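You operate a simulated robot arm through the tools that you are given. There is no shell and no other tool.

The job below is to be done with a simulated robot arm. You get a single attempt, and the scene is never put back.

JOB
Swap the blue air hose for the yellow one and test the stop.
Fine: blue shelf valve off for the swap and on again; the blue hose goes in the empty slot; then one press of the test button. Where these are worked on the way, their far stop is far enough and under half their travel is too little: blue shelf valve.

Only the result counts: the job must be done as asked and must still hold three seconds after the hand-in. Knocking over, shifting, dropping, spilling or breaking anything else fails it.

ROBOT AND FRAMES
A 6-joint arm with a fingered hand, fixed in place. Base frame: the origin is on the floor under the middle of its stand, x ahead of it, y to its left, z up. Readings come in mm, rad, newtons and seconds.
With the tool pointing down near the work surface it reaches from about 300 to 620 mm from the base axis. Its first joint turns from -2.897 to 2.897 rad. Payload 3.2 kg.
The tool frame sits at the grasp point between the pads (the TCP): z along the fingers, y along the line on which they close. The tips reach 22 mm beyond it. The gripper opens to 112 mm; its body begins 60 mm behind the TCP. The gripper is a hand of 3 fingers: y runs from the thumb to the fingers, the wrist lies at [0, 0, -218] in the tool frame.
Orientation is that of the tool frame in the base frame, as [roll, pitch, yaw] about the fixed x, y, z axes, in that order (R = Rz(yaw) Ry(pitch) Rx(roll)). With the fingers straight down and closing along the base's y, the tool's x points along the base's -x, its y along +y and its z along -z.

CONTROLS
- The arm moves only by the tool arm_command. Its argument "targets" is a list of rows, each a list of 6 numbers: the shift along the base's x, y, z in units of 50 mm (1.0 is 50 mm), then the turn, a rotation vector about the base's x, y, z in units of 6 degrees (1.0 is 6 degrees). In form: [[x, y, z, wx, wy, wz], ...]. A call has 1 to 20 rows; each row shifts and turns the commanded pose from where the row before left it. A call with a number of a shift or a turn outside -1 to 1 is refused whole. Each row takes 0.2 s and may step no farther than 50 mm and 0.15 rad from the row before; otherwise, the whole call is refused. Where a pose cannot be reached the arm comes as near as it can. A force on the tool above 40 N (or 10 N above the force at the start of the call, whichever is more), or a blocked arm, ends the call early, and 0.2 s more pass. In this call time passes only in rows, and 0.2 s behind the last. The reply holds the time, the measured pose of the TCP, the force on the tool along the base axes, the opening and the grip force, in the units named above and with some noise, with the torque about the TCP (base axes, N m) and any sound that the robot's microphone picked up, and new pictures: "views" is both (left out), scene, wrist or none.
- Cameras (640 x 400 px; columns grow to the right, rows downward): "scene" is fixed at [221.1, 500.6, 1506.2]; the picture's right is [-0.98, -0.21, 0.00], its down [-0.13, 0.64, -0.76] and it looks along [0.16, -0.74, -0.65] (base axes); focal length 347 px, centre (320, 200). "wrist" rides on the gripper at [66, 3, -80] in the tool frame; the picture's right is [-0.05, 1.00, 0.00], its down [-0.77, -0.04, -0.64] and it looks along [-0.64, -0.03, 0.77] (tool axes); focal length 275 px, centre (320, 200). There is no depth. A picture from a camera that has moved, and an enlarged one, comes with that camera's place and axes in the base frame and with its lens.
- move_column(by): slides the trunk up (or, below 0, down) by that many mm; the arm rides with it, the base frame stays. It gives what a move gives, with no picture.
- curl_fingers(finger1, finger2, thumb_bend): sets how far each is bent, from 0 (flat) to 1 (curled in); at 0.3 the hand is open as for a grip, at 0.7 the pads meet at the TCP. One left out holds its place. A second passes; each finger stops where it meets its share of the squeeze, and holds until it gets a number again. It is the only way to open and close the hand. It gives what a move gives, with no picture; readings hold the bend of each and the force on the fingers (four entries, about 0 where the hand has none), thumb and palm.
- close_up(camera, box): a new picture of the part [left, top, right, bottom] of that camera's present view, enlarged. No time passes.
- finish_job(): hands the job in; it is judged then, once.

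Nothing tells you positions but the pictures and the camera data. Unless the task says otherwise, let go and move clear before handing in.

The tools are called after "Request:" by a JSON object that holds its "fn" and its "kwargs". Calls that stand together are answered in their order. arm_command: Moves the arm, as the interface text tells. Its arguments: {"type":"object","properties":{"targets":{"type":"array","items":{"type":"array","items":{"type":"number"}}},"views":{"type":"string","enum":["both","scene","wrist","none"]}},"required":["targets"]} The other tools are called the same way: move_column (by) moves the trunk up or down; curl_fingers (finger1, finger2, thumb_bend) moves the fingers one by one; close_up (camera, box) takes an enlarged picture of a part of a camera's view; finish_job () hands the job in.

At the start:

```text
t: 0.0
position: [350.5, -138.2, 1031.7]
orientation: [3.141, 0.0, 3.14]
wrist_force: [-0.4, 0.1, 0.6]
wrist_torque: [-0.01, 0.01, -0.02]
finger_gap: 112.2
finger_force: 0.1
shape: jaw
bend: [0.3, 0.3, 0.3]
finger forces: [0.0, 0.0, 0.0, 0.0, 0.0, 0.1]
trunk travel left (down, up): [-475.0, 115.0]
```

scene: 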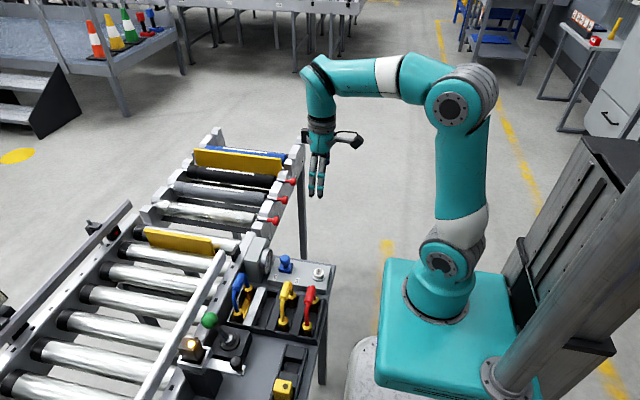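
wrist: 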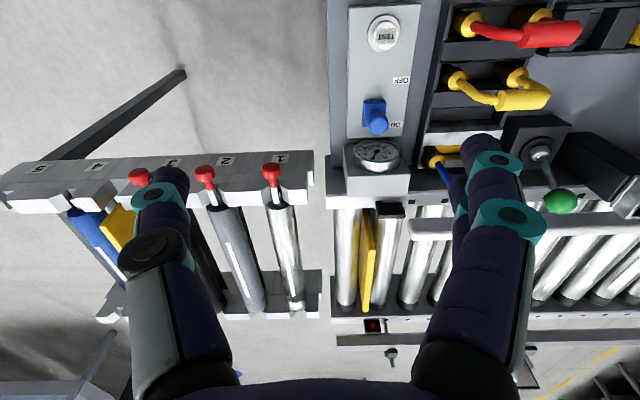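

I see a roller conveyor with a blue shelf valve, a test button, a gauge, and hoses (blue plugged in, yellow and red in slots). I'll look closer at these before I move anything.

Request:
{"fn": "close_up", "kwargs": {"camera": "scene", "box": [160, 230, 340, 400]}}

Request:
{"fn": "close_up", "kwargs": {"camera": "wrist", "box": [320, 0, 640, 200]}}

Request:
{"fn": "close_up", "kwargs": {"camera": "scene", "box": [220, 240, 340, 340]}}

```text
2.35 times, centred on (250, 315) of scene
camera zoom: at [221.1, 500.6, 1506.2], right [-0.98, -0.21, 0.0], down [-0.13, 0.64, -0.76], along [0.16, -0.74, -0.65], focal length 817 px, centre (485, -71)
```

zoom: 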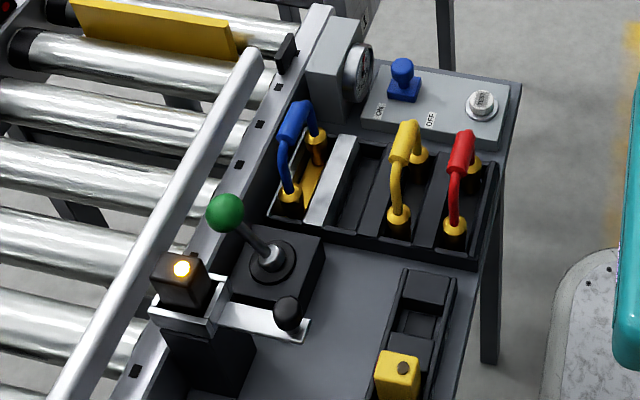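

```text
2.00 times, centred on (480, 100) of wrist
camera zoom: at [283.9, -137.5, 1112.8], right [0.05, 1.0, 0.0], down [0.77, -0.04, 0.64], along [0.64, -0.03, -0.77], focal length 551 px, centre (0, 400)
```

zoom: 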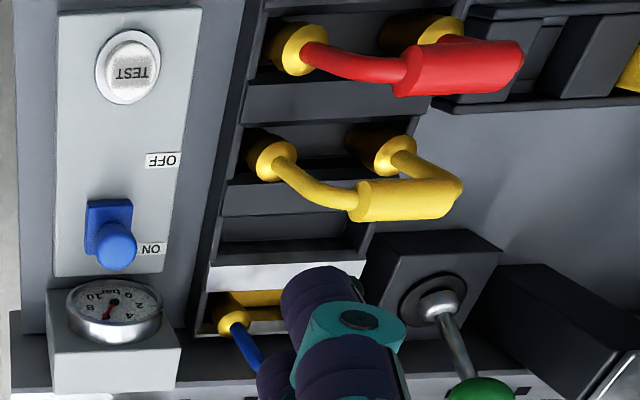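

```text
4.00 times, centred on (280, 290) of scene
camera zoom: at [221.1, 500.6, 1506.2], right [-0.98, -0.21, 0.0], down [-0.13, 0.64, -0.76], along [0.16, -0.74, -0.65], focal length 1389 px, centre (480, -160)
```

zoom: 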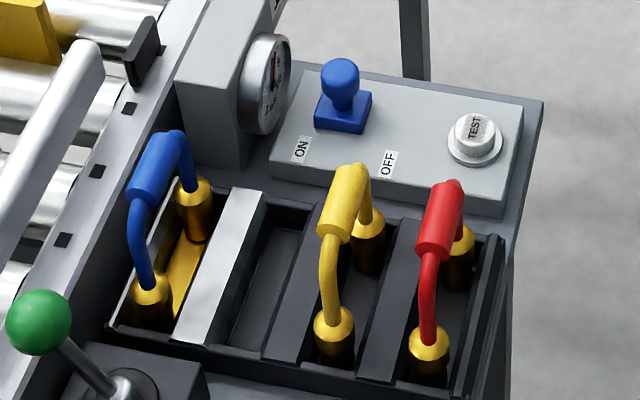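

I take the TEST button to be near (345,-65,746) and the blue valve knob near (439,-69,779), with ON toward +x. The hoses run along y: blue at x≈511, the empty slot at x≈454, yellow at x≈396. I'll move in above the valve for a closer look.

Request:
{"fn": "arm_command", "kwargs": {"targets": [[0.4425, 0.346, -0.6, 0, 0, 0], [0.4425, 0.346, -0.6, 0, 0, 0], [0.4425, 0.346, -0.6, 0, 0, 0], [0.4425, 0.346, -0.6, 0, 0, 0]], "views": "both"}}

```text
t: 1.0
position: [439.3, -69.6, 912.2]
orientation: [-3.141, 0.002, 3.14]
wrist_force: [-0.5, 0.3, -0.1]
wrist_torque: [0.02, -0.02, -0.02]
finger_gap: 111.8
finger_force: 0.1
shape: jaw
bend: [0.3, 0.3, 0.3]
finger forces: [0.0, 0.1, 0.0, 0.0, 0.1, 0.0]
trunk travel left (down, up): [-475.0, 115.0]
camera wrist: at [373.6, -67.3, 992.7], right [0.05, 1.0, 0.0], down [0.77, -0.04, 0.64], along [0.64, -0.03, -0.77], focal length 275 px, centre (320, 200)
```

scene: 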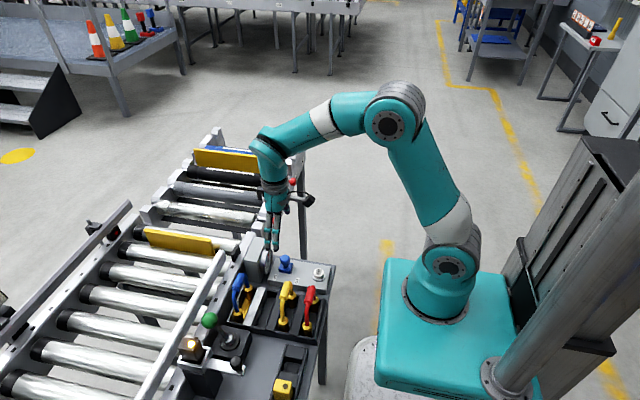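
wrist: 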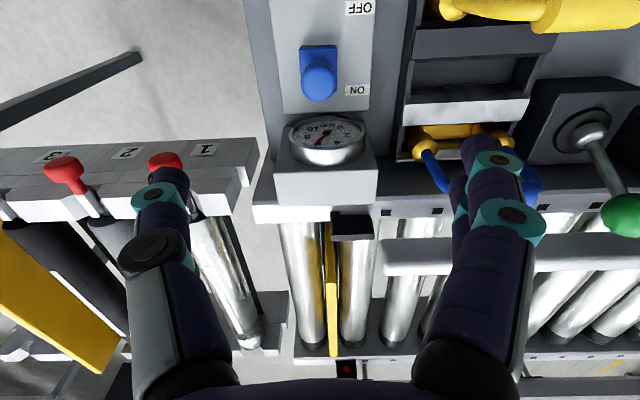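

Request:
{"fn": "close_up", "kwargs": {"camera": "wrist", "box": [260, 0, 420, 180]}}

Request:
{"fn": "close_up", "kwargs": {"camera": "wrist", "box": [380, 0, 600, 220]}}

Request:
{"fn": "close_up", "kwargs": {"camera": "scene", "box": [225, 240, 335, 320]}}

```text
2.22 times, centred on (340, 90) of wrist
camera zoom: at [373.6, -67.3, 992.7], right [0.05, 1.0, 0.0], down [0.77, -0.04, 0.64], along [0.64, -0.03, -0.77], focal length 612 px, centre (276, 444)
```

zoom: 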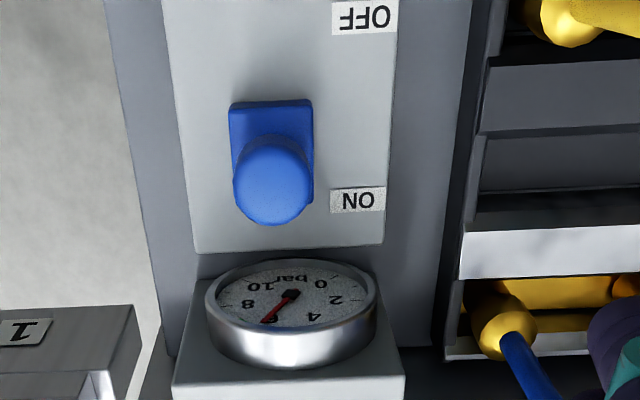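

```text
1.82 times, centred on (490, 110) of wrist
camera zoom: at [373.6, -67.3, 992.7], right [0.05, 1.0, 0.0], down [0.77, -0.04, 0.64], along [0.64, -0.03, -0.77], focal length 500 px, centre (11, 364)
```

zoom: 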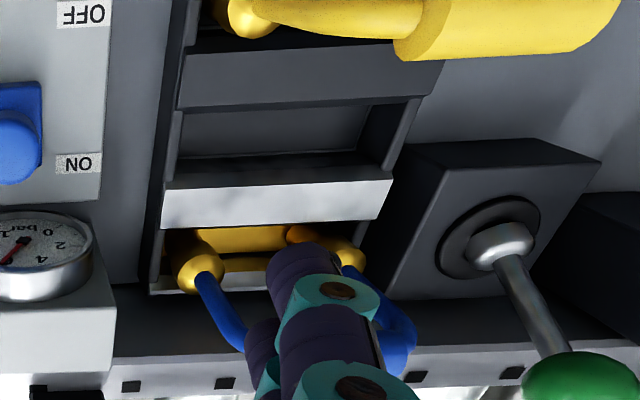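

```text
5.00 times, centred on (280, 280) of scene
camera zoom: at [221.1, 500.6, 1506.2], right [-0.98, -0.21, 0.0], down [-0.13, 0.64, -0.76], along [0.16, -0.74, -0.65], focal length 1736 px, centre (520, -200)
```

zoom: 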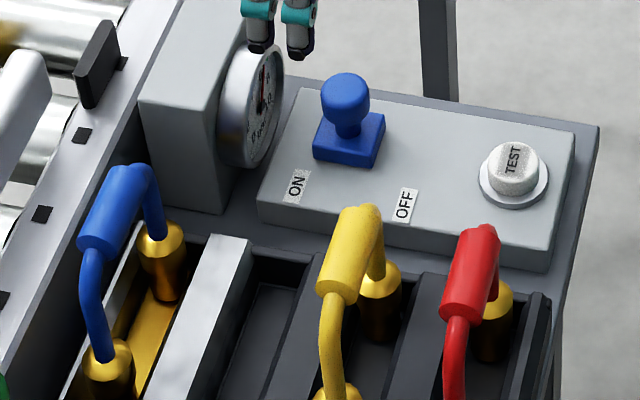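

The valve is a sliding block with a knob, now at ON, and the gauge reads about 6 bar. I'll check the hand's finger layout in the scene view before working close to the gauge.

Request:
{"fn": "close_up", "kwargs": {"camera": "scene", "box": [240, 130, 330, 290]}}

Request:
{"fn": "close_up", "kwargs": {"camera": "scene", "box": [235, 190, 315, 255]}}

Request:
{"fn": "close_up", "kwargs": {"camera": "wrist", "box": [100, 130, 580, 400]}}

```text
2.50 times, centred on (285, 210) of scene
camera zoom: at [221.1, 500.6, 1506.2], right [-0.98, -0.21, 0.0], down [-0.13, 0.64, -0.76], along [0.16, -0.74, -0.65], focal length 868 px, centre (408, 175)
```

zoom: 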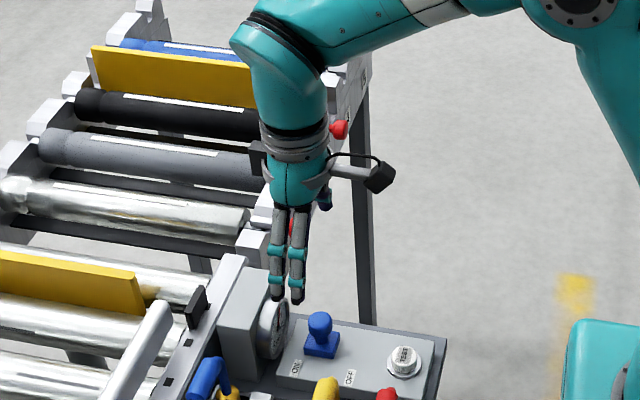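

```text
6.15 times, centred on (275, 222) of scene
camera zoom: at [221.1, 500.6, 1506.2], right [-0.98, -0.21, 0.0], down [-0.13, 0.64, -0.76], along [0.16, -0.74, -0.65], focal length 2137 px, centre (597, 62)
```

zoom: 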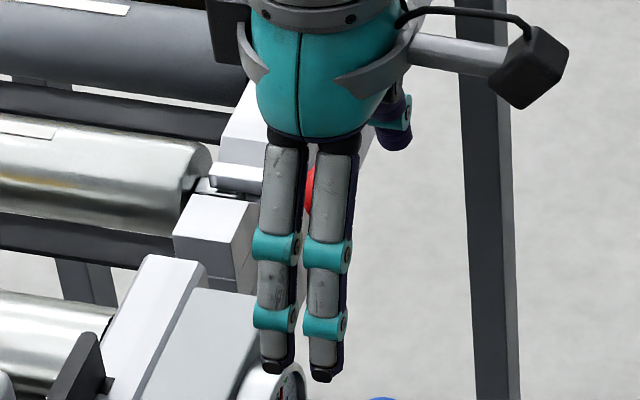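

```text
1.33 times, centred on (340, 265) of wrist
camera zoom: at [373.6, -67.3, 992.7], right [0.05, 1.0, 0.0], down [0.77, -0.04, 0.64], along [0.64, -0.03, -0.77], focal length 367 px, centre (293, 113)
```

zoom: 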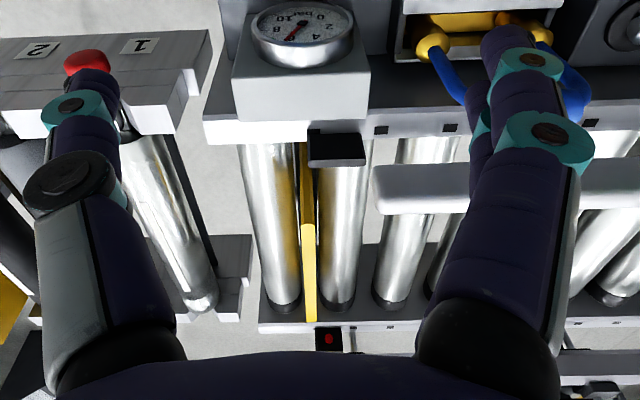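

The two fingers sit about ±19 mm around the TCP along tool x, so they clear the gauge. I'll narrow the hand a little and descend over the knob at about (437,-70,777).

Request:
{"fn": "curl_fingers", "kwargs": {"finger1": 0.45, "finger2": 0.45, "thumb_bend": 0.45}}

Request:
{"fn": "arm_command", "kwargs": {"targets": [[-0.04, -0.01, -0.8, 0, 0, 0], [0, 0, -0.8, 0, 0, 0], [0, 0, -0.4, 0, 0, 0]], "views": "both"}}

```text
t: 2.0
position: [440.8, -69.1, 912.3]
orientation: [-3.141, 0.001, 3.14]
wrist_force: [-0.2, 0.2, 0.3]
wrist_torque: [0.01, 0.0, -0.02]
finger_gap: 69.7
finger_force: 0.0
shape: fingers
bend: [0.45, 0.45, 0.45]
finger forces: [0.0, 0.0, 0.1, 0.0, 0.1, 0.1]
trunk travel left (down, up): [-475.0, 115.0]
```

```text
t: 2.8
position: [437.7, -69.6, 813.2]
orientation: [-3.141, 0.001, 3.141]
wrist_force: [0.3, 0.3, -0.6]
wrist_torque: [-0.02, 0.01, -0.04]
finger_gap: 69.9
finger_force: 0.0
shape: fingers
bend: [0.45, 0.45, 0.45]
finger forces: [0.1, 0.0, 0.0, 0.0, 0.1, 0.0]
trunk travel left (down, up): [-475.0, 115.0]
camera wrist: at [371.0, -67.3, 892.2], right [0.05, 1.0, 0.0], down [0.77, -0.04, 0.64], along [0.64, -0.03, -0.77], focal length 275 px, centre (320, 200)
```

scene: 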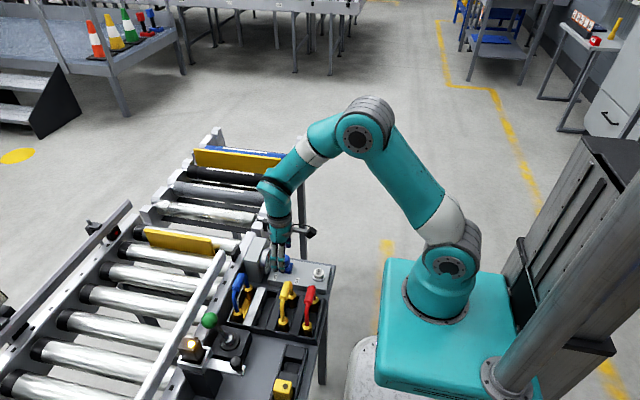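
wrist: 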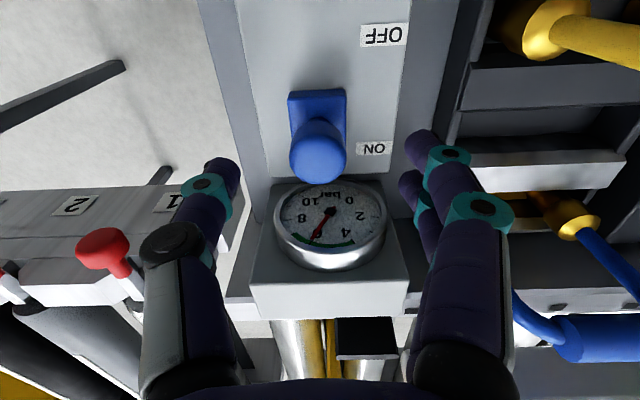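

The knob is centred between the fingers. I'll descend the last 34 mm and close on it.

Request:
{"fn": "arm_command", "kwargs": {"targets": [[0, -0.015, -0.34, 0, 0, 0], [0, 0, -0.34, 0, 0, 0]], "views": "both"}}

```text
t: 3.4
position: [436.6, -72.3, 778.5]
orientation: [3.141, 0.0, 3.141]
wrist_force: [-0.1, -1.0, -0.1]
wrist_torque: [-0.01, -0.04, 0.02]
finger_gap: 69.8
finger_force: 0.0
shape: fingers
bend: [0.45, 0.45, 0.45]
finger forces: [0.1, 0.1, 0.0, 0.0, 0.0, 0.1]
trunk travel left (down, up): [-475.0, 115.0]
camera wrist: at [370.8, -69.9, 858.6], right [0.05, 1.0, 0.0], down [0.77, -0.04, 0.64], along [0.64, -0.03, -0.77], focal length 275 px, centre (320, 200)
```

scene: 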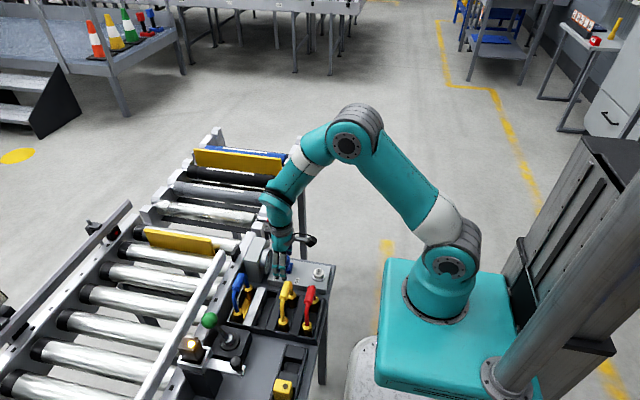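
wrist: 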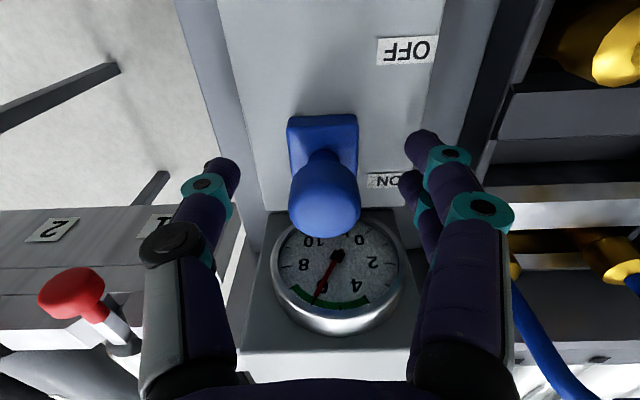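

The knob is at the grasp point, so I'll close the fingers on it.

Request:
{"fn": "curl_fingers", "kwargs": {"finger1": 0.65, "finger2": 0.65, "thumb_bend": 0.65}}

```text
t: 4.4
position: [437.0, -71.5, 778.8]
orientation: [3.14, -0.001, 3.139]
wrist_force: [-0.9, 3.8, 2.5]
wrist_torque: [0.1, 0.02, -0.02]
finger_gap: 22.6
finger_force: 2.8
shape: fingers
bend: [0.61, 0.61, 0.64]
finger forces: [2.2, 2.3, 0.0, 0.0, 1.7, 0.0]
trunk travel left (down, up): [-475.0, 115.0]
```

The grip is light but has contact on all three fingers. I'll slide the knob toward OFF (−x) in small steps.

Request:
{"fn": "arm_command", "kwargs": {"targets": [[-0.1, 0, 0, 0, 0, 0], [-0.1, 0, 0, 0, 0, 0], [-0.1, 0, 0, 0, 0, 0], [-0.1, 0, 0, 0, 0, 0]], "views": "wrist"}}

```text
t: 5.4
position: [416.6, -70.3, 778.3]
orientation: [-3.141, 0.002, 3.141]
wrist_force: [0.6, 2.8, 5.2]
wrist_torque: [0.06, -0.06, -0.02]
finger_gap: 22.3
finger_force: 4.8
shape: fingers
bend: [0.62, 0.62, 0.64]
finger forces: [2.6, 2.6, 0.1, 0.0, 3.0, 0.0]
trunk travel left (down, up): [-475.0, 115.0]
camera wrist: at [350.5, -68.9, 858.8], right [0.05, 1.0, 0.0], down [0.77, -0.04, 0.64], along [0.64, -0.03, -0.77], focal length 275 px, centre (320, 200)
```

wrist: 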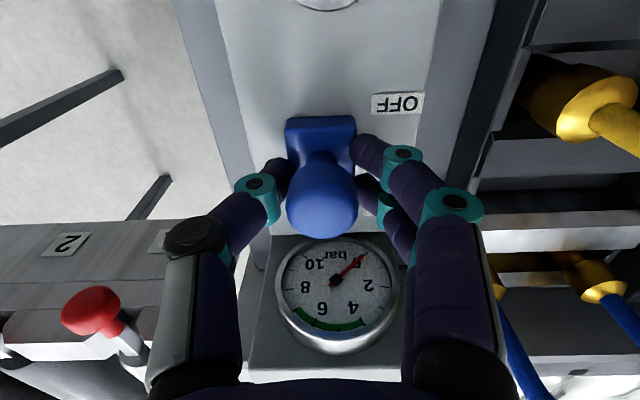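

The valve slides with the hand and the gauge has already dropped to 0. I'll continue to the far stop.

Request:
{"fn": "arm_command", "kwargs": {"targets": [[-0.1, 0, 0, 0, 0, 0], [-0.1, 0, 0, 0, 0, 0], [-0.1, 0, 0, 0, 0, 0]], "views": "wrist"}}

```text
t: 6.2
position: [402.7, -69.7, 778.3]
orientation: [3.141, 0.001, 3.14]
wrist_force: [8.5, 3.4, 8.4]
wrist_torque: [0.09, -0.12, -0.07]
finger_gap: 20.9
finger_force: 5.5
shape: fingers
bend: [0.63, 0.63, 0.65]
finger forces: [3.6, 3.5, 0.1, 0.1, 3.4, 0.1]
trunk travel left (down, up): [-475.0, 115.0]
camera wrist: at [336.3, -68.7, 858.6], right [0.05, 1.0, 0.0], down [0.77, -0.04, 0.64], along [0.64, -0.03, -0.77], focal length 275 px, centre (320, 200)
```

wrist: 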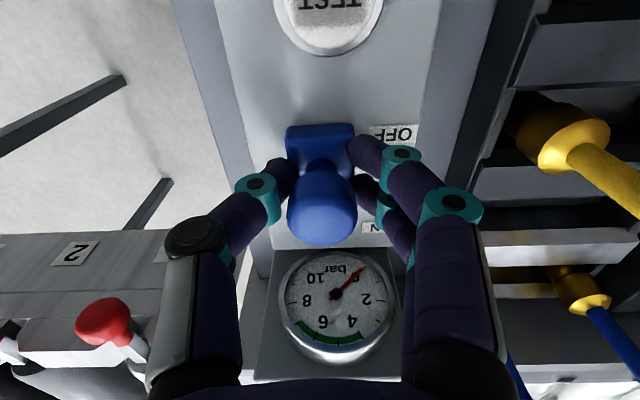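

Request:
{"fn": "arm_command", "kwargs": {"targets": [[-0.1, 0, 0, 0, 0, 0]], "views": "wrist"}}

Request:
{"fn": "close_up", "kwargs": {"camera": "scene", "box": [225, 240, 335, 320]}}

```text
t: 6.6
position: [397.6, -70.1, 778.3]
orientation: [3.141, 0.003, 3.141]
wrist_force: [8.6, 4.8, 18.3]
wrist_torque: [0.24, -0.2, -0.04]
finger_gap: 19.0
finger_force: 9.4
shape: fingers
bend: [0.64, 0.65, 0.65]
finger forces: [5.9, 8.4, 0.0, 0.1, 5.6, 0.1]
trunk travel left (down, up): [-475.0, 115.0]
camera wrist: at [330.3, -68.7, 858.8], right [0.05, 1.0, 0.0], down [0.77, -0.04, 0.64], along [0.64, -0.03, -0.77], focal length 275 px, centre (320, 200)
```

wrist: 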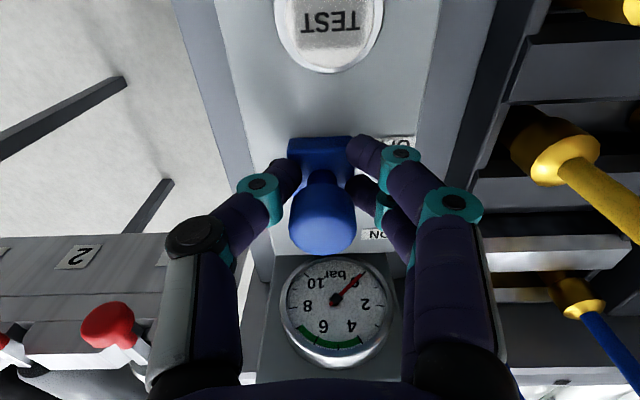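

```text
5.00 times, centred on (280, 280) of scene
camera zoom: at [221.1, 500.6, 1506.2], right [-0.98, -0.21, 0.0], down [-0.13, 0.64, -0.76], along [0.16, -0.74, -0.65], focal length 1736 px, centre (520, -200)
```

zoom: 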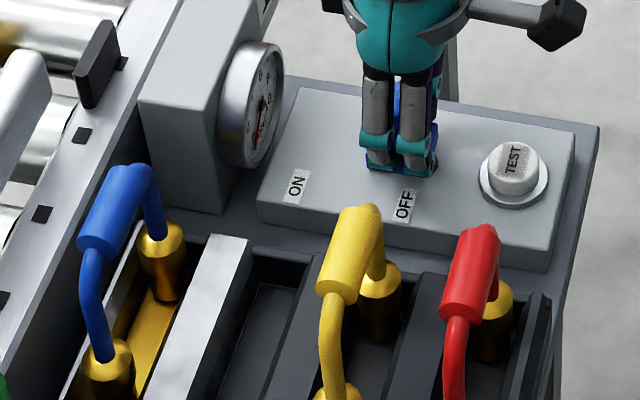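

The block stayed put while the hand slipped, so it's at the OFF stop and the gauge reads 0. I'll release and rise clear.

Request:
{"fn": "curl_fingers", "kwargs": {"finger1": 0.45, "finger2": 0.45, "thumb_bend": 0.45}}

Request:
{"fn": "arm_command", "kwargs": {"targets": [[0, 0, 0.9, 0, 0, 0], [0, 0, 0.9, 0, 0, 0], [0, 0, 0.9, 0, 0, 0]], "views": "both"}}

```text
t: 7.6
position: [396.6, -71.3, 777.7]
orientation: [-3.14, 0.0, 3.14]
wrist_force: [0.0, -0.9, 0.4]
wrist_torque: [0.0, -0.02, 0.01]
finger_gap: 69.1
finger_force: 0.1
shape: fingers
bend: [0.45, 0.45, 0.45]
finger forces: [0.0, 0.0, 0.0, 0.0, 0.1, 0.1]
trunk travel left (down, up): [-475.0, 115.0]
```

```text
t: 8.4
position: [397.0, -73.0, 914.3]
orientation: [-3.141, 0.001, 3.14]
wrist_force: [-0.2, 0.4, -0.7]
wrist_torque: [0.01, -0.05, 0.01]
finger_gap: 68.9
finger_force: 0.0
shape: fingers
bend: [0.45, 0.45, 0.45]
finger forces: [0.0, 0.1, 0.0, 0.1, 0.0, 0.0]
trunk travel left (down, up): [-475.0, 115.0]
camera wrist: at [330.6, -71.3, 993.7], right [0.05, 1.0, 0.0], down [0.77, -0.04, 0.64], along [0.64, -0.03, -0.77], focal length 275 px, centre (320, 200)
```

scene: 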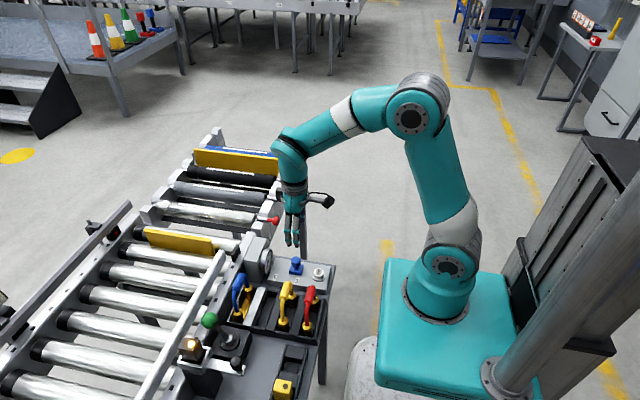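
wrist: 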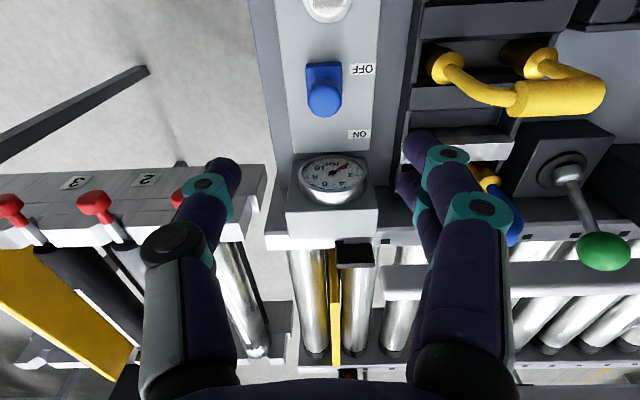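

The valve is at OFF and the gauge reads 0. Next I'll rise over the hose rack and turn the hand by 90° so the fingers close along x, across the hose grips.

Request:
{"fn": "arm_command", "kwargs": {"targets": [[0.076, 0.184, 0.0613, 0, 0, -1], [0.076, 0.184, 0.0613, 0, 0, -1], [0.076, 0.184, 0.0613, 0, 0, -1], [0.076, 0.184, 0.0613, 0, 0, -1], [0.076, 0.184, 0.0613, 0, 0, -1], [0.076, 0.184, 0.0613, 0, 0, -1], [0.076, 0.184, 0.0613, 0, 0, -1], [0.076, 0.184, 0.0613, 0, 0, -1], [0.076, 0.184, 0.0613, 0, 0, -1], [0.076, 0.184, 0.0613, 0, 0, -1], [0.076, 0.184, 0.0613, 0, 0, -1], [0.076, 0.184, 0.0613, 0, 0, -1], [0.076, 0.184, 0.0613, 0, 0, -1], [0.076, 0.184, 0.0613, 0, 0, -1], [0.076, 0.184, 0.0613, 0, 0, -1]], "views": "both"}}

```text
t: 11.6
position: [454.0, 66.6, 961.0]
orientation: [3.142, 0.0, 1.568]
wrist_force: [0.2, 0.0, -0.4]
wrist_torque: [-0.02, -0.02, -0.01]
finger_gap: 68.8
finger_force: 0.1
shape: fingers
bend: [0.45, 0.45, 0.45]
finger forces: [0.1, 0.0, 0.0, 0.0, 0.0, 0.0]
trunk travel left (down, up): [-475.0, 115.0]
camera wrist: at [457.2, 131.6, 1041.0], right [1.0, -0.05, 0.0], down [-0.04, -0.77, 0.64], along [-0.03, -0.64, -0.77], focal length 275 px, centre (320, 200)
```

scene: 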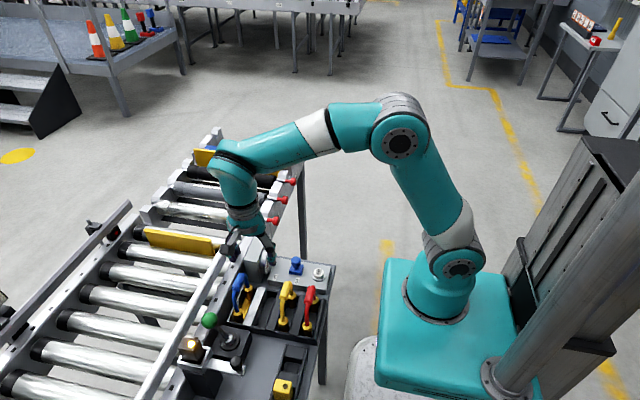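
wrist: 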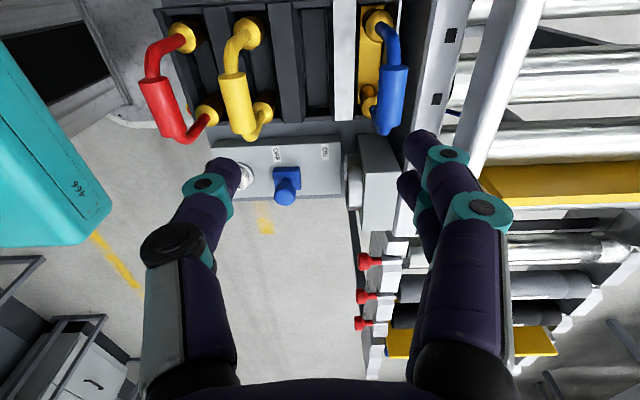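

Request:
{"fn": "close_up", "kwargs": {"camera": "wrist", "box": [150, 0, 450, 190]}}

Request:
{"fn": "close_up", "kwargs": {"camera": "wrist", "box": [270, 0, 450, 150]}}

Request:
{"fn": "close_up", "kwargs": {"camera": "scene", "box": [215, 265, 335, 355]}}

```text
2.11 times, centred on (300, 95) of wrist
camera zoom: at [457.2, 131.6, 1041.0], right [1.0, -0.05, 0.0], down [-0.04, -0.77, 0.64], along [-0.03, -0.64, -0.77], focal length 580 px, centre (362, 421)
```

zoom: 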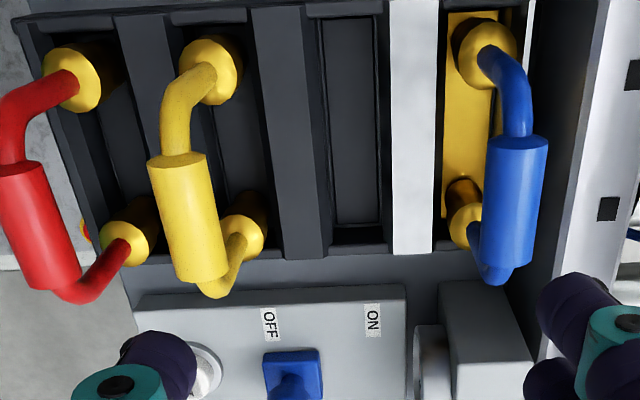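

```text
2.67 times, centred on (360, 75) of wrist
camera zoom: at [457.2, 131.6, 1041.0], right [1.0, -0.05, 0.0], down [-0.04, -0.77, 0.64], along [-0.03, -0.64, -0.77], focal length 734 px, centre (213, 533)
```

zoom: 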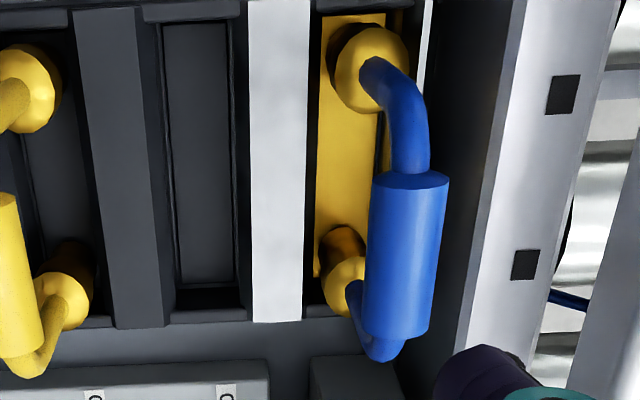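

```text
4.44 times, centred on (275, 310) of scene
camera zoom: at [221.1, 500.6, 1506.2], right [-0.98, -0.21, 0.0], down [-0.13, 0.64, -0.76], along [0.16, -0.74, -0.65], focal length 1544 px, centre (520, -289)
```

zoom: 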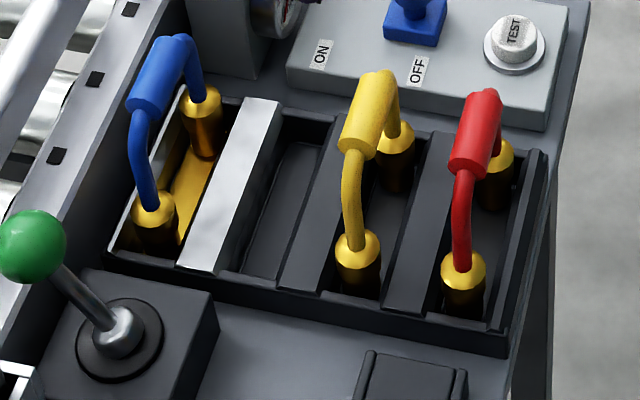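

The rack slots lie along y about 57.5 mm apart: dock/blue at x≈507, empty at x≈450, yellow at x≈392.5, with the grips at z≈837. I'll narrow the fingers and move above the blue grip.

Request:
{"fn": "curl_fingers", "kwargs": {"finger1": 0.53, "finger2": 0.53, "thumb_bend": 0.53}}

Request:
{"fn": "arm_command", "kwargs": {"targets": [[0.53, -0.07, -0.55, 0, 0, 0], [0.53, -0.07, -0.55, 0, 0, 0]], "views": "both"}}

```text
t: 12.6
position: [452.8, 67.1, 960.8]
orientation: [3.14, 0.0, 1.57]
wrist_force: [0.5, 0.1, -0.5]
wrist_torque: [-0.04, -0.03, 0.01]
finger_gap: 47.4
finger_force: 0.1
shape: fingers
bend: [0.53, 0.53, 0.53]
finger forces: [0.1, 0.1, 0.0, 0.0, 0.0, 0.0]
trunk travel left (down, up): [-475.0, 115.0]
```

```text
t: 13.2
position: [509.0, 57.2, 906.1]
orientation: [3.14, 0.0, 1.568]
wrist_force: [-0.2, 0.3, -0.2]
wrist_torque: [-0.04, 0.0, -0.02]
finger_gap: 47.1
finger_force: 0.2
shape: fingers
bend: [0.53, 0.53, 0.53]
finger forces: [0.0, 0.0, 0.0, 0.1, 0.0, 0.1]
trunk travel left (down, up): [-475.0, 115.0]
camera wrist: at [512.7, 122.9, 986.6], right [1.0, -0.05, 0.0], down [-0.04, -0.77, 0.64], along [-0.03, -0.64, -0.77], focal length 275 px, centre (320, 200)
```

scene: 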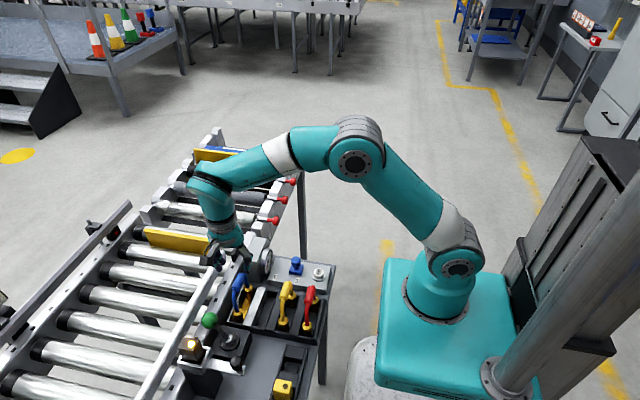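
wrist: 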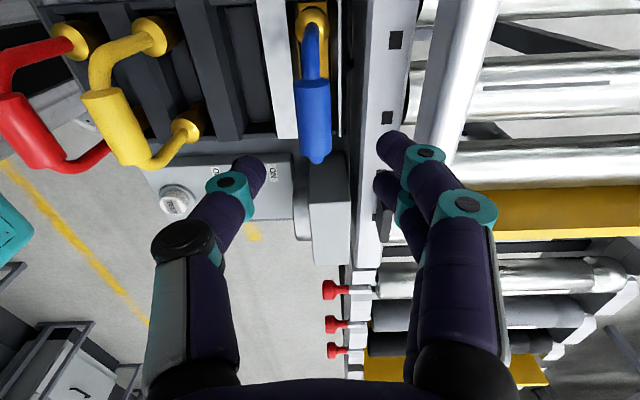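

The blue grip is at about (506.5, 58, 838). I'll align and descend over it.

Request:
{"fn": "arm_command", "kwargs": {"targets": [[-0.05, 0, -0.45, 0, 0, 0], [0, 0, -0.45, 0, 0, 0]], "views": "both"}}

```text
t: 13.8
position: [504.4, 57.8, 859.7]
orientation: [3.141, 0.001, 1.569]
wrist_force: [-0.3, 0.5, -0.3]
wrist_torque: [0.0, 0.0, 0.04]
finger_gap: 47.0
finger_force: 0.0
shape: fingers
bend: [0.53, 0.53, 0.53]
finger forces: [0.0, 0.0, 0.1, 0.0, 0.0, 0.0]
trunk travel left (down, up): [-475.0, 115.0]
camera wrist: at [508.2, 123.3, 940.2], right [1.0, -0.05, 0.0], down [-0.04, -0.77, 0.64], along [-0.03, -0.64, -0.77], focal length 275 px, centre (320, 200)
```

scene: 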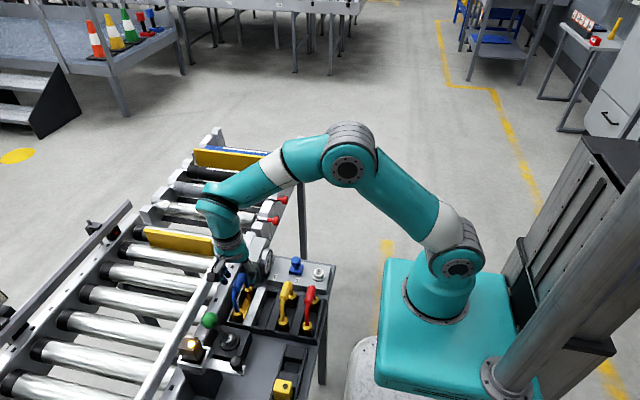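
wrist: 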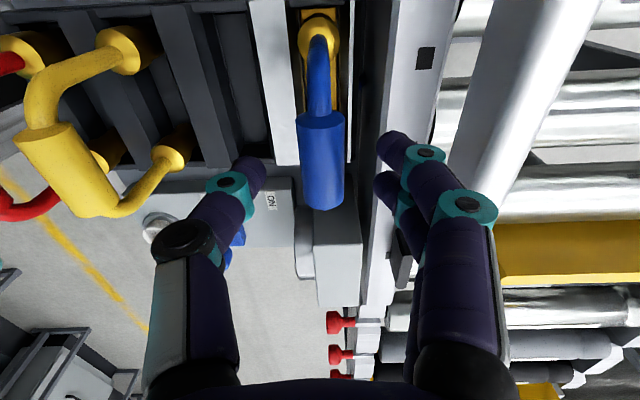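

Request:
{"fn": "arm_command", "kwargs": {"targets": [[0.03, 0.02, -0.24, 0, 0, 0], [0, 0, -0.24, 0, 0, 0]], "views": "both"}}

Request:
{"fn": "close_up", "kwargs": {"camera": "wrist", "box": [180, 40, 460, 260]}}

Request:
{"fn": "close_up", "kwargs": {"camera": "scene", "box": [195, 240, 315, 330]}}

```text
t: 14.4
position: [505.6, 59.9, 835.9]
orientation: [-3.141, -0.002, 1.57]
wrist_force: [0.3, -0.7, -0.5]
wrist_torque: [0.01, -0.03, -0.03]
finger_gap: 47.0
finger_force: 0.1
shape: fingers
bend: [0.53, 0.53, 0.53]
finger forces: [0.0, 0.1, 0.1, 0.0, 0.0, 0.0]
trunk travel left (down, up): [-475.0, 115.0]
camera wrist: at [509.1, 125.2, 916.2], right [1.0, -0.05, 0.0], down [-0.04, -0.77, 0.64], along [-0.03, -0.64, -0.77], focal length 275 px, centre (320, 200)
```

scene: 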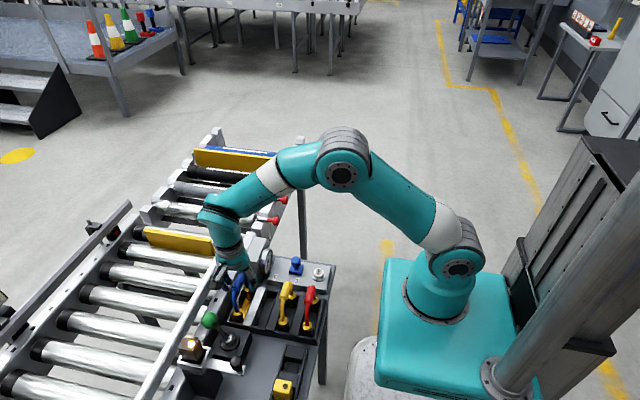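
wrist: 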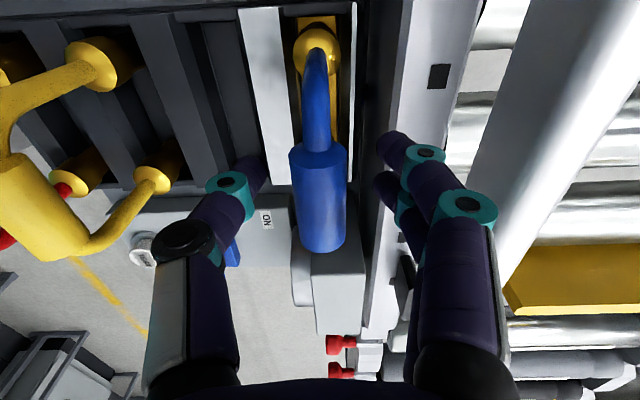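

```text
1.82 times, centred on (320, 150) of wrist
camera zoom: at [509.1, 125.2, 916.2], right [1.0, -0.05, 0.0], down [-0.04, -0.77, 0.64], along [-0.03, -0.64, -0.77], focal length 500 px, centre (320, 291)
```

zoom: 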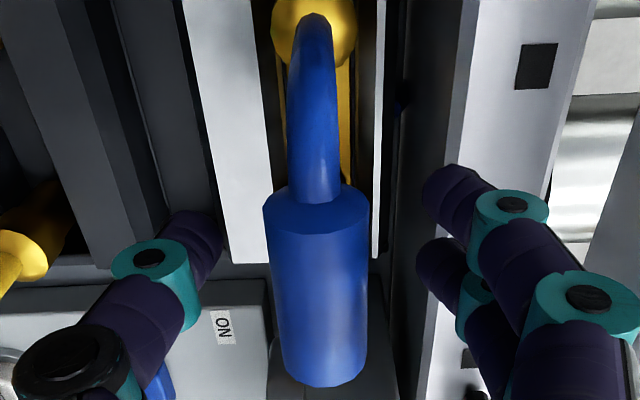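

```text
4.44 times, centred on (255, 285) of scene
camera zoom: at [221.1, 500.6, 1506.2], right [-0.98, -0.21, 0.0], down [-0.13, 0.64, -0.76], along [0.16, -0.74, -0.65], focal length 1544 px, centre (609, -178)
```

zoom: 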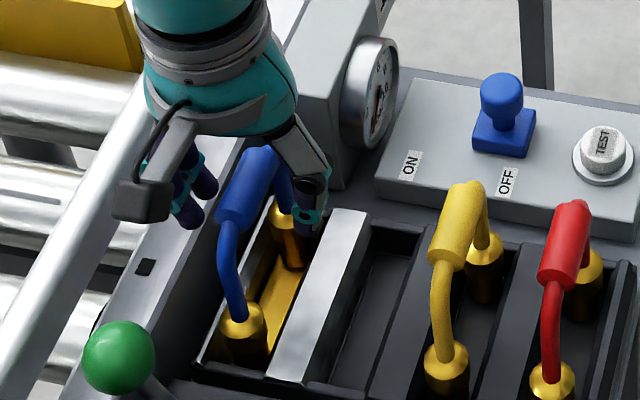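

The blue grip is centred between the fingers, so I'll close on it.

Request:
{"fn": "curl_fingers", "kwargs": {"finger1": 0.7, "finger2": 0.7, "thumb_bend": 0.7}}

```text
t: 15.4
position: [506.5, 60.5, 835.9]
orientation: [-3.14, -0.002, 1.569]
wrist_force: [0.4, -0.4, 0.8]
wrist_torque: [0.01, 0.04, -0.02]
finger_gap: 10.2
finger_force: 3.1
shape: fingers
bend: [0.67, 0.67, 0.68]
finger forces: [1.7, 1.7, 0.0, 0.1, 3.7, 0.0]
trunk travel left (down, up): [-475.0, 115.0]
```

Request:
{"fn": "close_up", "kwargs": {"camera": "wrist", "box": [180, 40, 460, 260]}}

Request:
{"fn": "close_up", "kwargs": {"camera": "scene", "box": [205, 250, 285, 320]}}

```text
1.82 times, centred on (320, 150) of wrist
camera zoom: at [509.0, 125.1, 916.3], right [1.0, -0.05, 0.0], down [-0.04, -0.77, 0.64], along [-0.03, -0.64, -0.77], focal length 500 px, centre (320, 291)
```

zoom: 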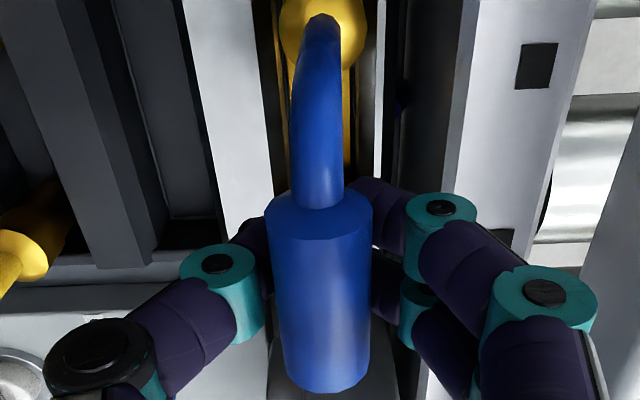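

```text
5.71 times, centred on (245, 285) of scene
camera zoom: at [221.1, 500.6, 1506.2], right [-0.98, -0.21, 0.0], down [-0.13, 0.64, -0.76], along [0.16, -0.74, -0.65], focal length 1984 px, centre (749, -286)
```

zoom: 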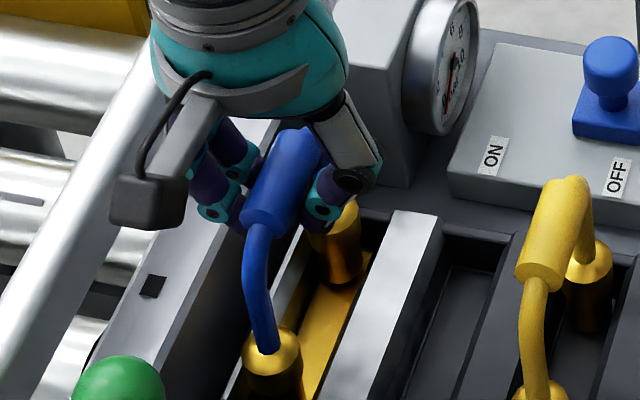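

The fingertips have closed slightly under the grip, so its centre is nearer z≈845. I'll reopen a little, raise 8 mm and re-grip at the centre line.

Request:
{"fn": "curl_fingers", "kwargs": {"finger1": 0.54, "finger2": 0.54, "thumb_bend": 0.54}}

Request:
{"fn": "arm_command", "kwargs": {"targets": [[0, 0, 0.16, 0, 0, 0]], "views": "none"}}

Request:
{"fn": "curl_fingers", "kwargs": {"finger1": 0.7, "finger2": 0.7, "thumb_bend": 0.7}}

Request:
{"fn": "close_up", "kwargs": {"camera": "wrist", "box": [180, 40, 460, 260]}}

Request:
{"fn": "close_up", "kwargs": {"camera": "scene", "box": [205, 250, 285, 320]}}

```text
t: 16.4
position: [505.7, 60.1, 836.1]
orientation: [-3.141, 0.002, 1.57]
wrist_force: [-0.5, -0.4, -0.6]
wrist_torque: [-0.01, 0.02, -0.01]
finger_gap: 42.9
finger_force: 0.1
shape: fingers
bend: [0.54, 0.54, 0.54]
finger forces: [0.0, 0.0, 0.0, 0.1, 0.0, 0.0]
trunk travel left (down, up): [-475.0, 115.0]
```

```text
t: 16.8
position: [505.6, 59.6, 843.4]
orientation: [3.141, 0.0, 1.569]
wrist_force: [-0.3, 0.9, 0.1]
wrist_torque: [0.0, -0.01, -0.01]
finger_gap: 43.2
finger_force: 0.1
shape: fingers
bend: [0.54, 0.54, 0.54]
finger forces: [0.0, 0.0, 0.1, 0.0, 0.0, 0.0]
trunk travel left (down, up): [-475.0, 115.0]
```

```text
t: 17.8
position: [507.1, 59.4, 842.7]
orientation: [-3.141, 0.001, 1.569]
wrist_force: [0.2, 0.3, 0.7]
wrist_torque: [0.01, 0.01, 0.02]
finger_gap: 16.4
finger_force: 6.3
shape: fingers
bend: [0.65, 0.65, 0.66]
finger forces: [3.3, 3.3, 0.1, 0.0, 6.7, 0.0]
trunk travel left (down, up): [-475.0, 115.0]
```

```text
1.82 times, centred on (320, 150) of wrist
camera zoom: at [509.3, 125.4, 923.8], right [1.0, -0.05, 0.0], down [-0.04, -0.77, 0.64], along [-0.03, -0.64, -0.77], focal length 500 px, centre (320, 291)
```

zoom: 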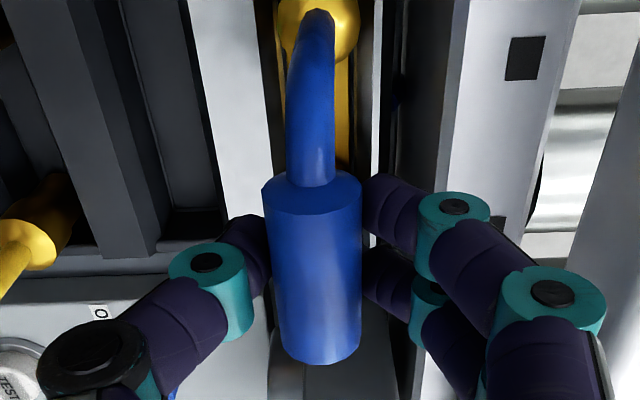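

```text
5.71 times, centred on (245, 285) of scene
camera zoom: at [221.1, 500.6, 1506.2], right [-0.98, -0.21, 0.0], down [-0.13, 0.64, -0.76], along [0.16, -0.74, -0.65], focal length 1984 px, centre (749, -286)
```

zoom: 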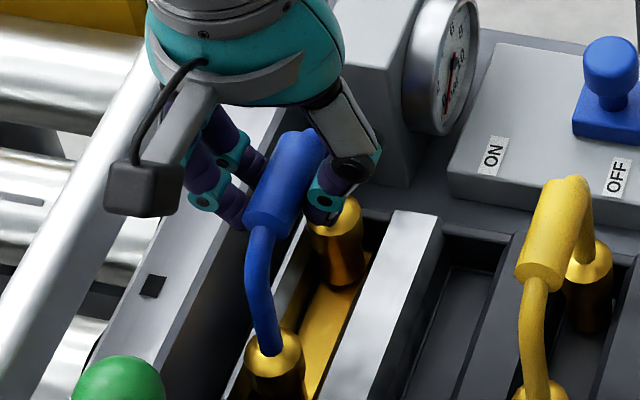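

Request:
{"fn": "curl_fingers", "kwargs": {"finger1": 0.78, "finger2": 0.78, "thumb_bend": 0.78}}

Request:
{"fn": "arm_command", "kwargs": {"targets": [[0, 0, 0.1, 0, 0, 0], [0, 0, 0.1, 0, 0, 0]], "views": "both"}}

Request:
{"fn": "close_up", "kwargs": {"camera": "scene", "box": [205, 250, 305, 330]}}

```text
t: 18.8
position: [507.5, 60.5, 844.0]
orientation: [-3.141, -0.001, 1.569]
wrist_force: [-0.6, -0.3, 0.2]
wrist_torque: [0.0, 0.03, -0.01]
finger_gap: 15.3
finger_force: 16.3
shape: fingers
bend: [0.69, 0.69, 0.67]
finger forces: [8.0, 8.0, 0.1, 0.0, 16.2, 0.0]
trunk travel left (down, up): [-475.0, 115.0]
```

```text
t: 19.4
position: [505.5, 60.4, 854.0]
orientation: [3.141, 0.0, 1.569]
wrist_force: [0.5, 0.5, -1.0]
wrist_torque: [0.01, 0.06, 0.0]
finger_gap: 15.1
finger_force: 15.9
shape: fingers
bend: [0.69, 0.69, 0.67]
finger forces: [8.0, 8.0, 0.1, 0.0, 16.2, 0.0]
trunk travel left (down, up): [-475.0, 115.0]
camera wrist: at [509.3, 125.3, 934.4], right [1.0, -0.05, 0.0], down [-0.04, -0.77, 0.64], along [-0.03, -0.64, -0.77], focal length 275 px, centre (320, 200)
```

scene: 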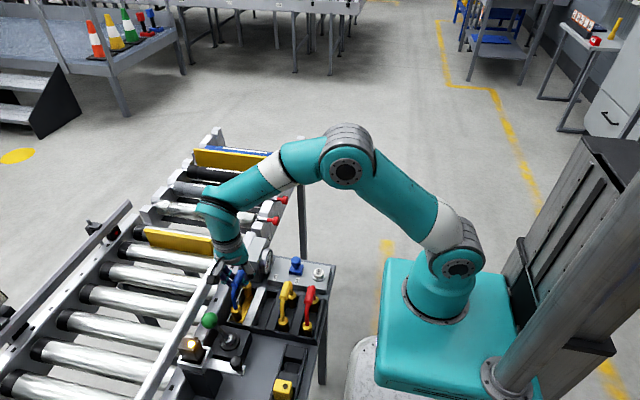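
wrist: 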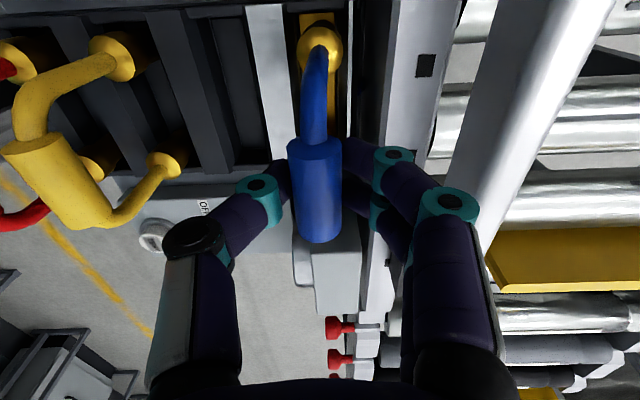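

```text
5.00 times, centred on (255, 290) of scene
camera zoom: at [221.1, 500.6, 1506.2], right [-0.98, -0.21, 0.0], down [-0.13, 0.64, -0.76], along [0.16, -0.74, -0.65], focal length 1736 px, centre (645, -250)
```

zoom: 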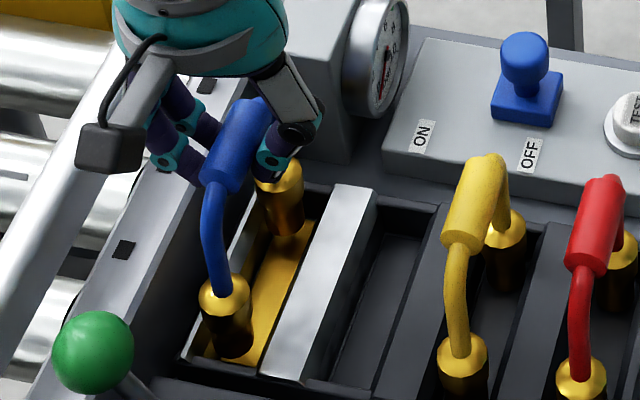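

The blue hose lifted out cleanly and seats at TCP z≈843.5. I'll lift it further and carry it over to above the empty slot at x≈450.

Request:
{"fn": "arm_command", "kwargs": {"targets": [[0, 0, 0.6, 0, 0, 0], [0, 0, 0.6, 0, 0, 0], [-0.38, 0, 0, 0, 0, 0], [-0.38, 0, 0, 0, 0, 0], [-0.37, 0, 0, 0, 0, 0]], "views": "both"}}

Request:
{"fn": "close_up", "kwargs": {"camera": "wrist", "box": [150, 0, 450, 190]}}

Request:
{"fn": "close_up", "kwargs": {"camera": "scene", "box": [205, 240, 325, 330]}}

```text
t: 20.6
position: [448.9, 60.7, 914.5]
orientation: [3.141, 0.0, 1.57]
wrist_force: [-0.5, -0.7, -1.6]
wrist_torque: [-0.02, 0.0, 0.03]
finger_gap: 15.2
finger_force: 15.9
shape: fingers
bend: [0.7, 0.7, 0.67]
finger forces: [7.9, 8.1, 0.1, 0.0, 16.4, 0.1]
trunk travel left (down, up): [-475.0, 115.0]
camera wrist: at [451.7, 124.9, 995.0], right [1.0, -0.05, 0.0], down [-0.04, -0.77, 0.64], along [-0.03, -0.64, -0.77], focal length 275 px, centre (320, 200)
```

scene: 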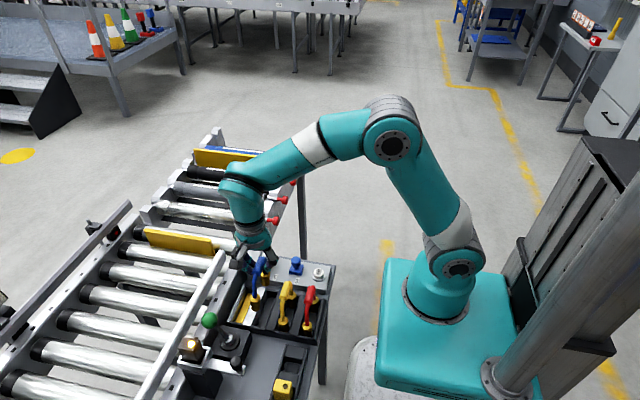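
wrist: 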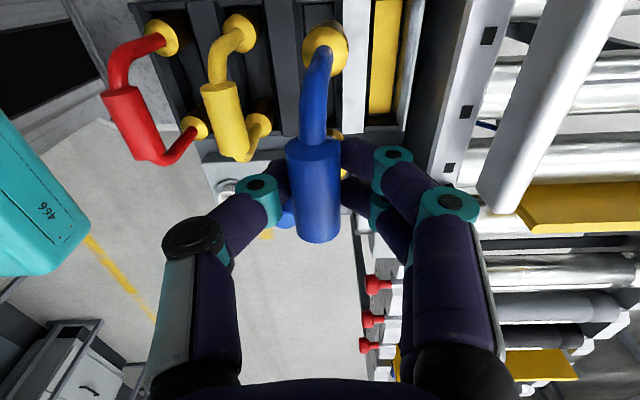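

```text
2.11 times, centred on (300, 95) of wrist
camera zoom: at [451.7, 124.9, 995.0], right [1.0, -0.05, 0.0], down [-0.04, -0.77, 0.64], along [-0.03, -0.64, -0.77], focal length 580 px, centre (362, 421)
```

zoom: 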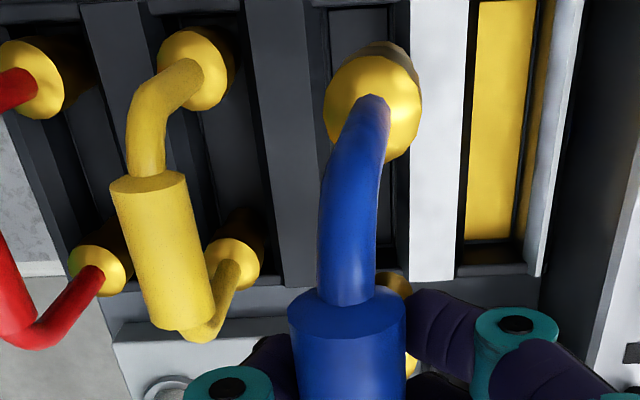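

```text
4.44 times, centred on (265, 285) of scene
camera zoom: at [221.1, 500.6, 1506.2], right [-0.98, -0.21, 0.0], down [-0.13, 0.64, -0.76], along [0.16, -0.74, -0.65], focal length 1544 px, centre (564, -178)
```

zoom: 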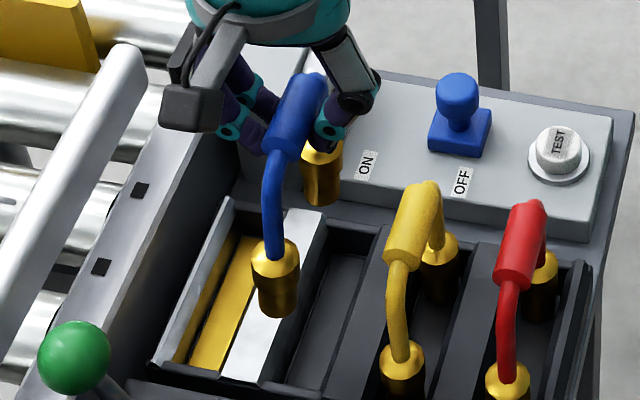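

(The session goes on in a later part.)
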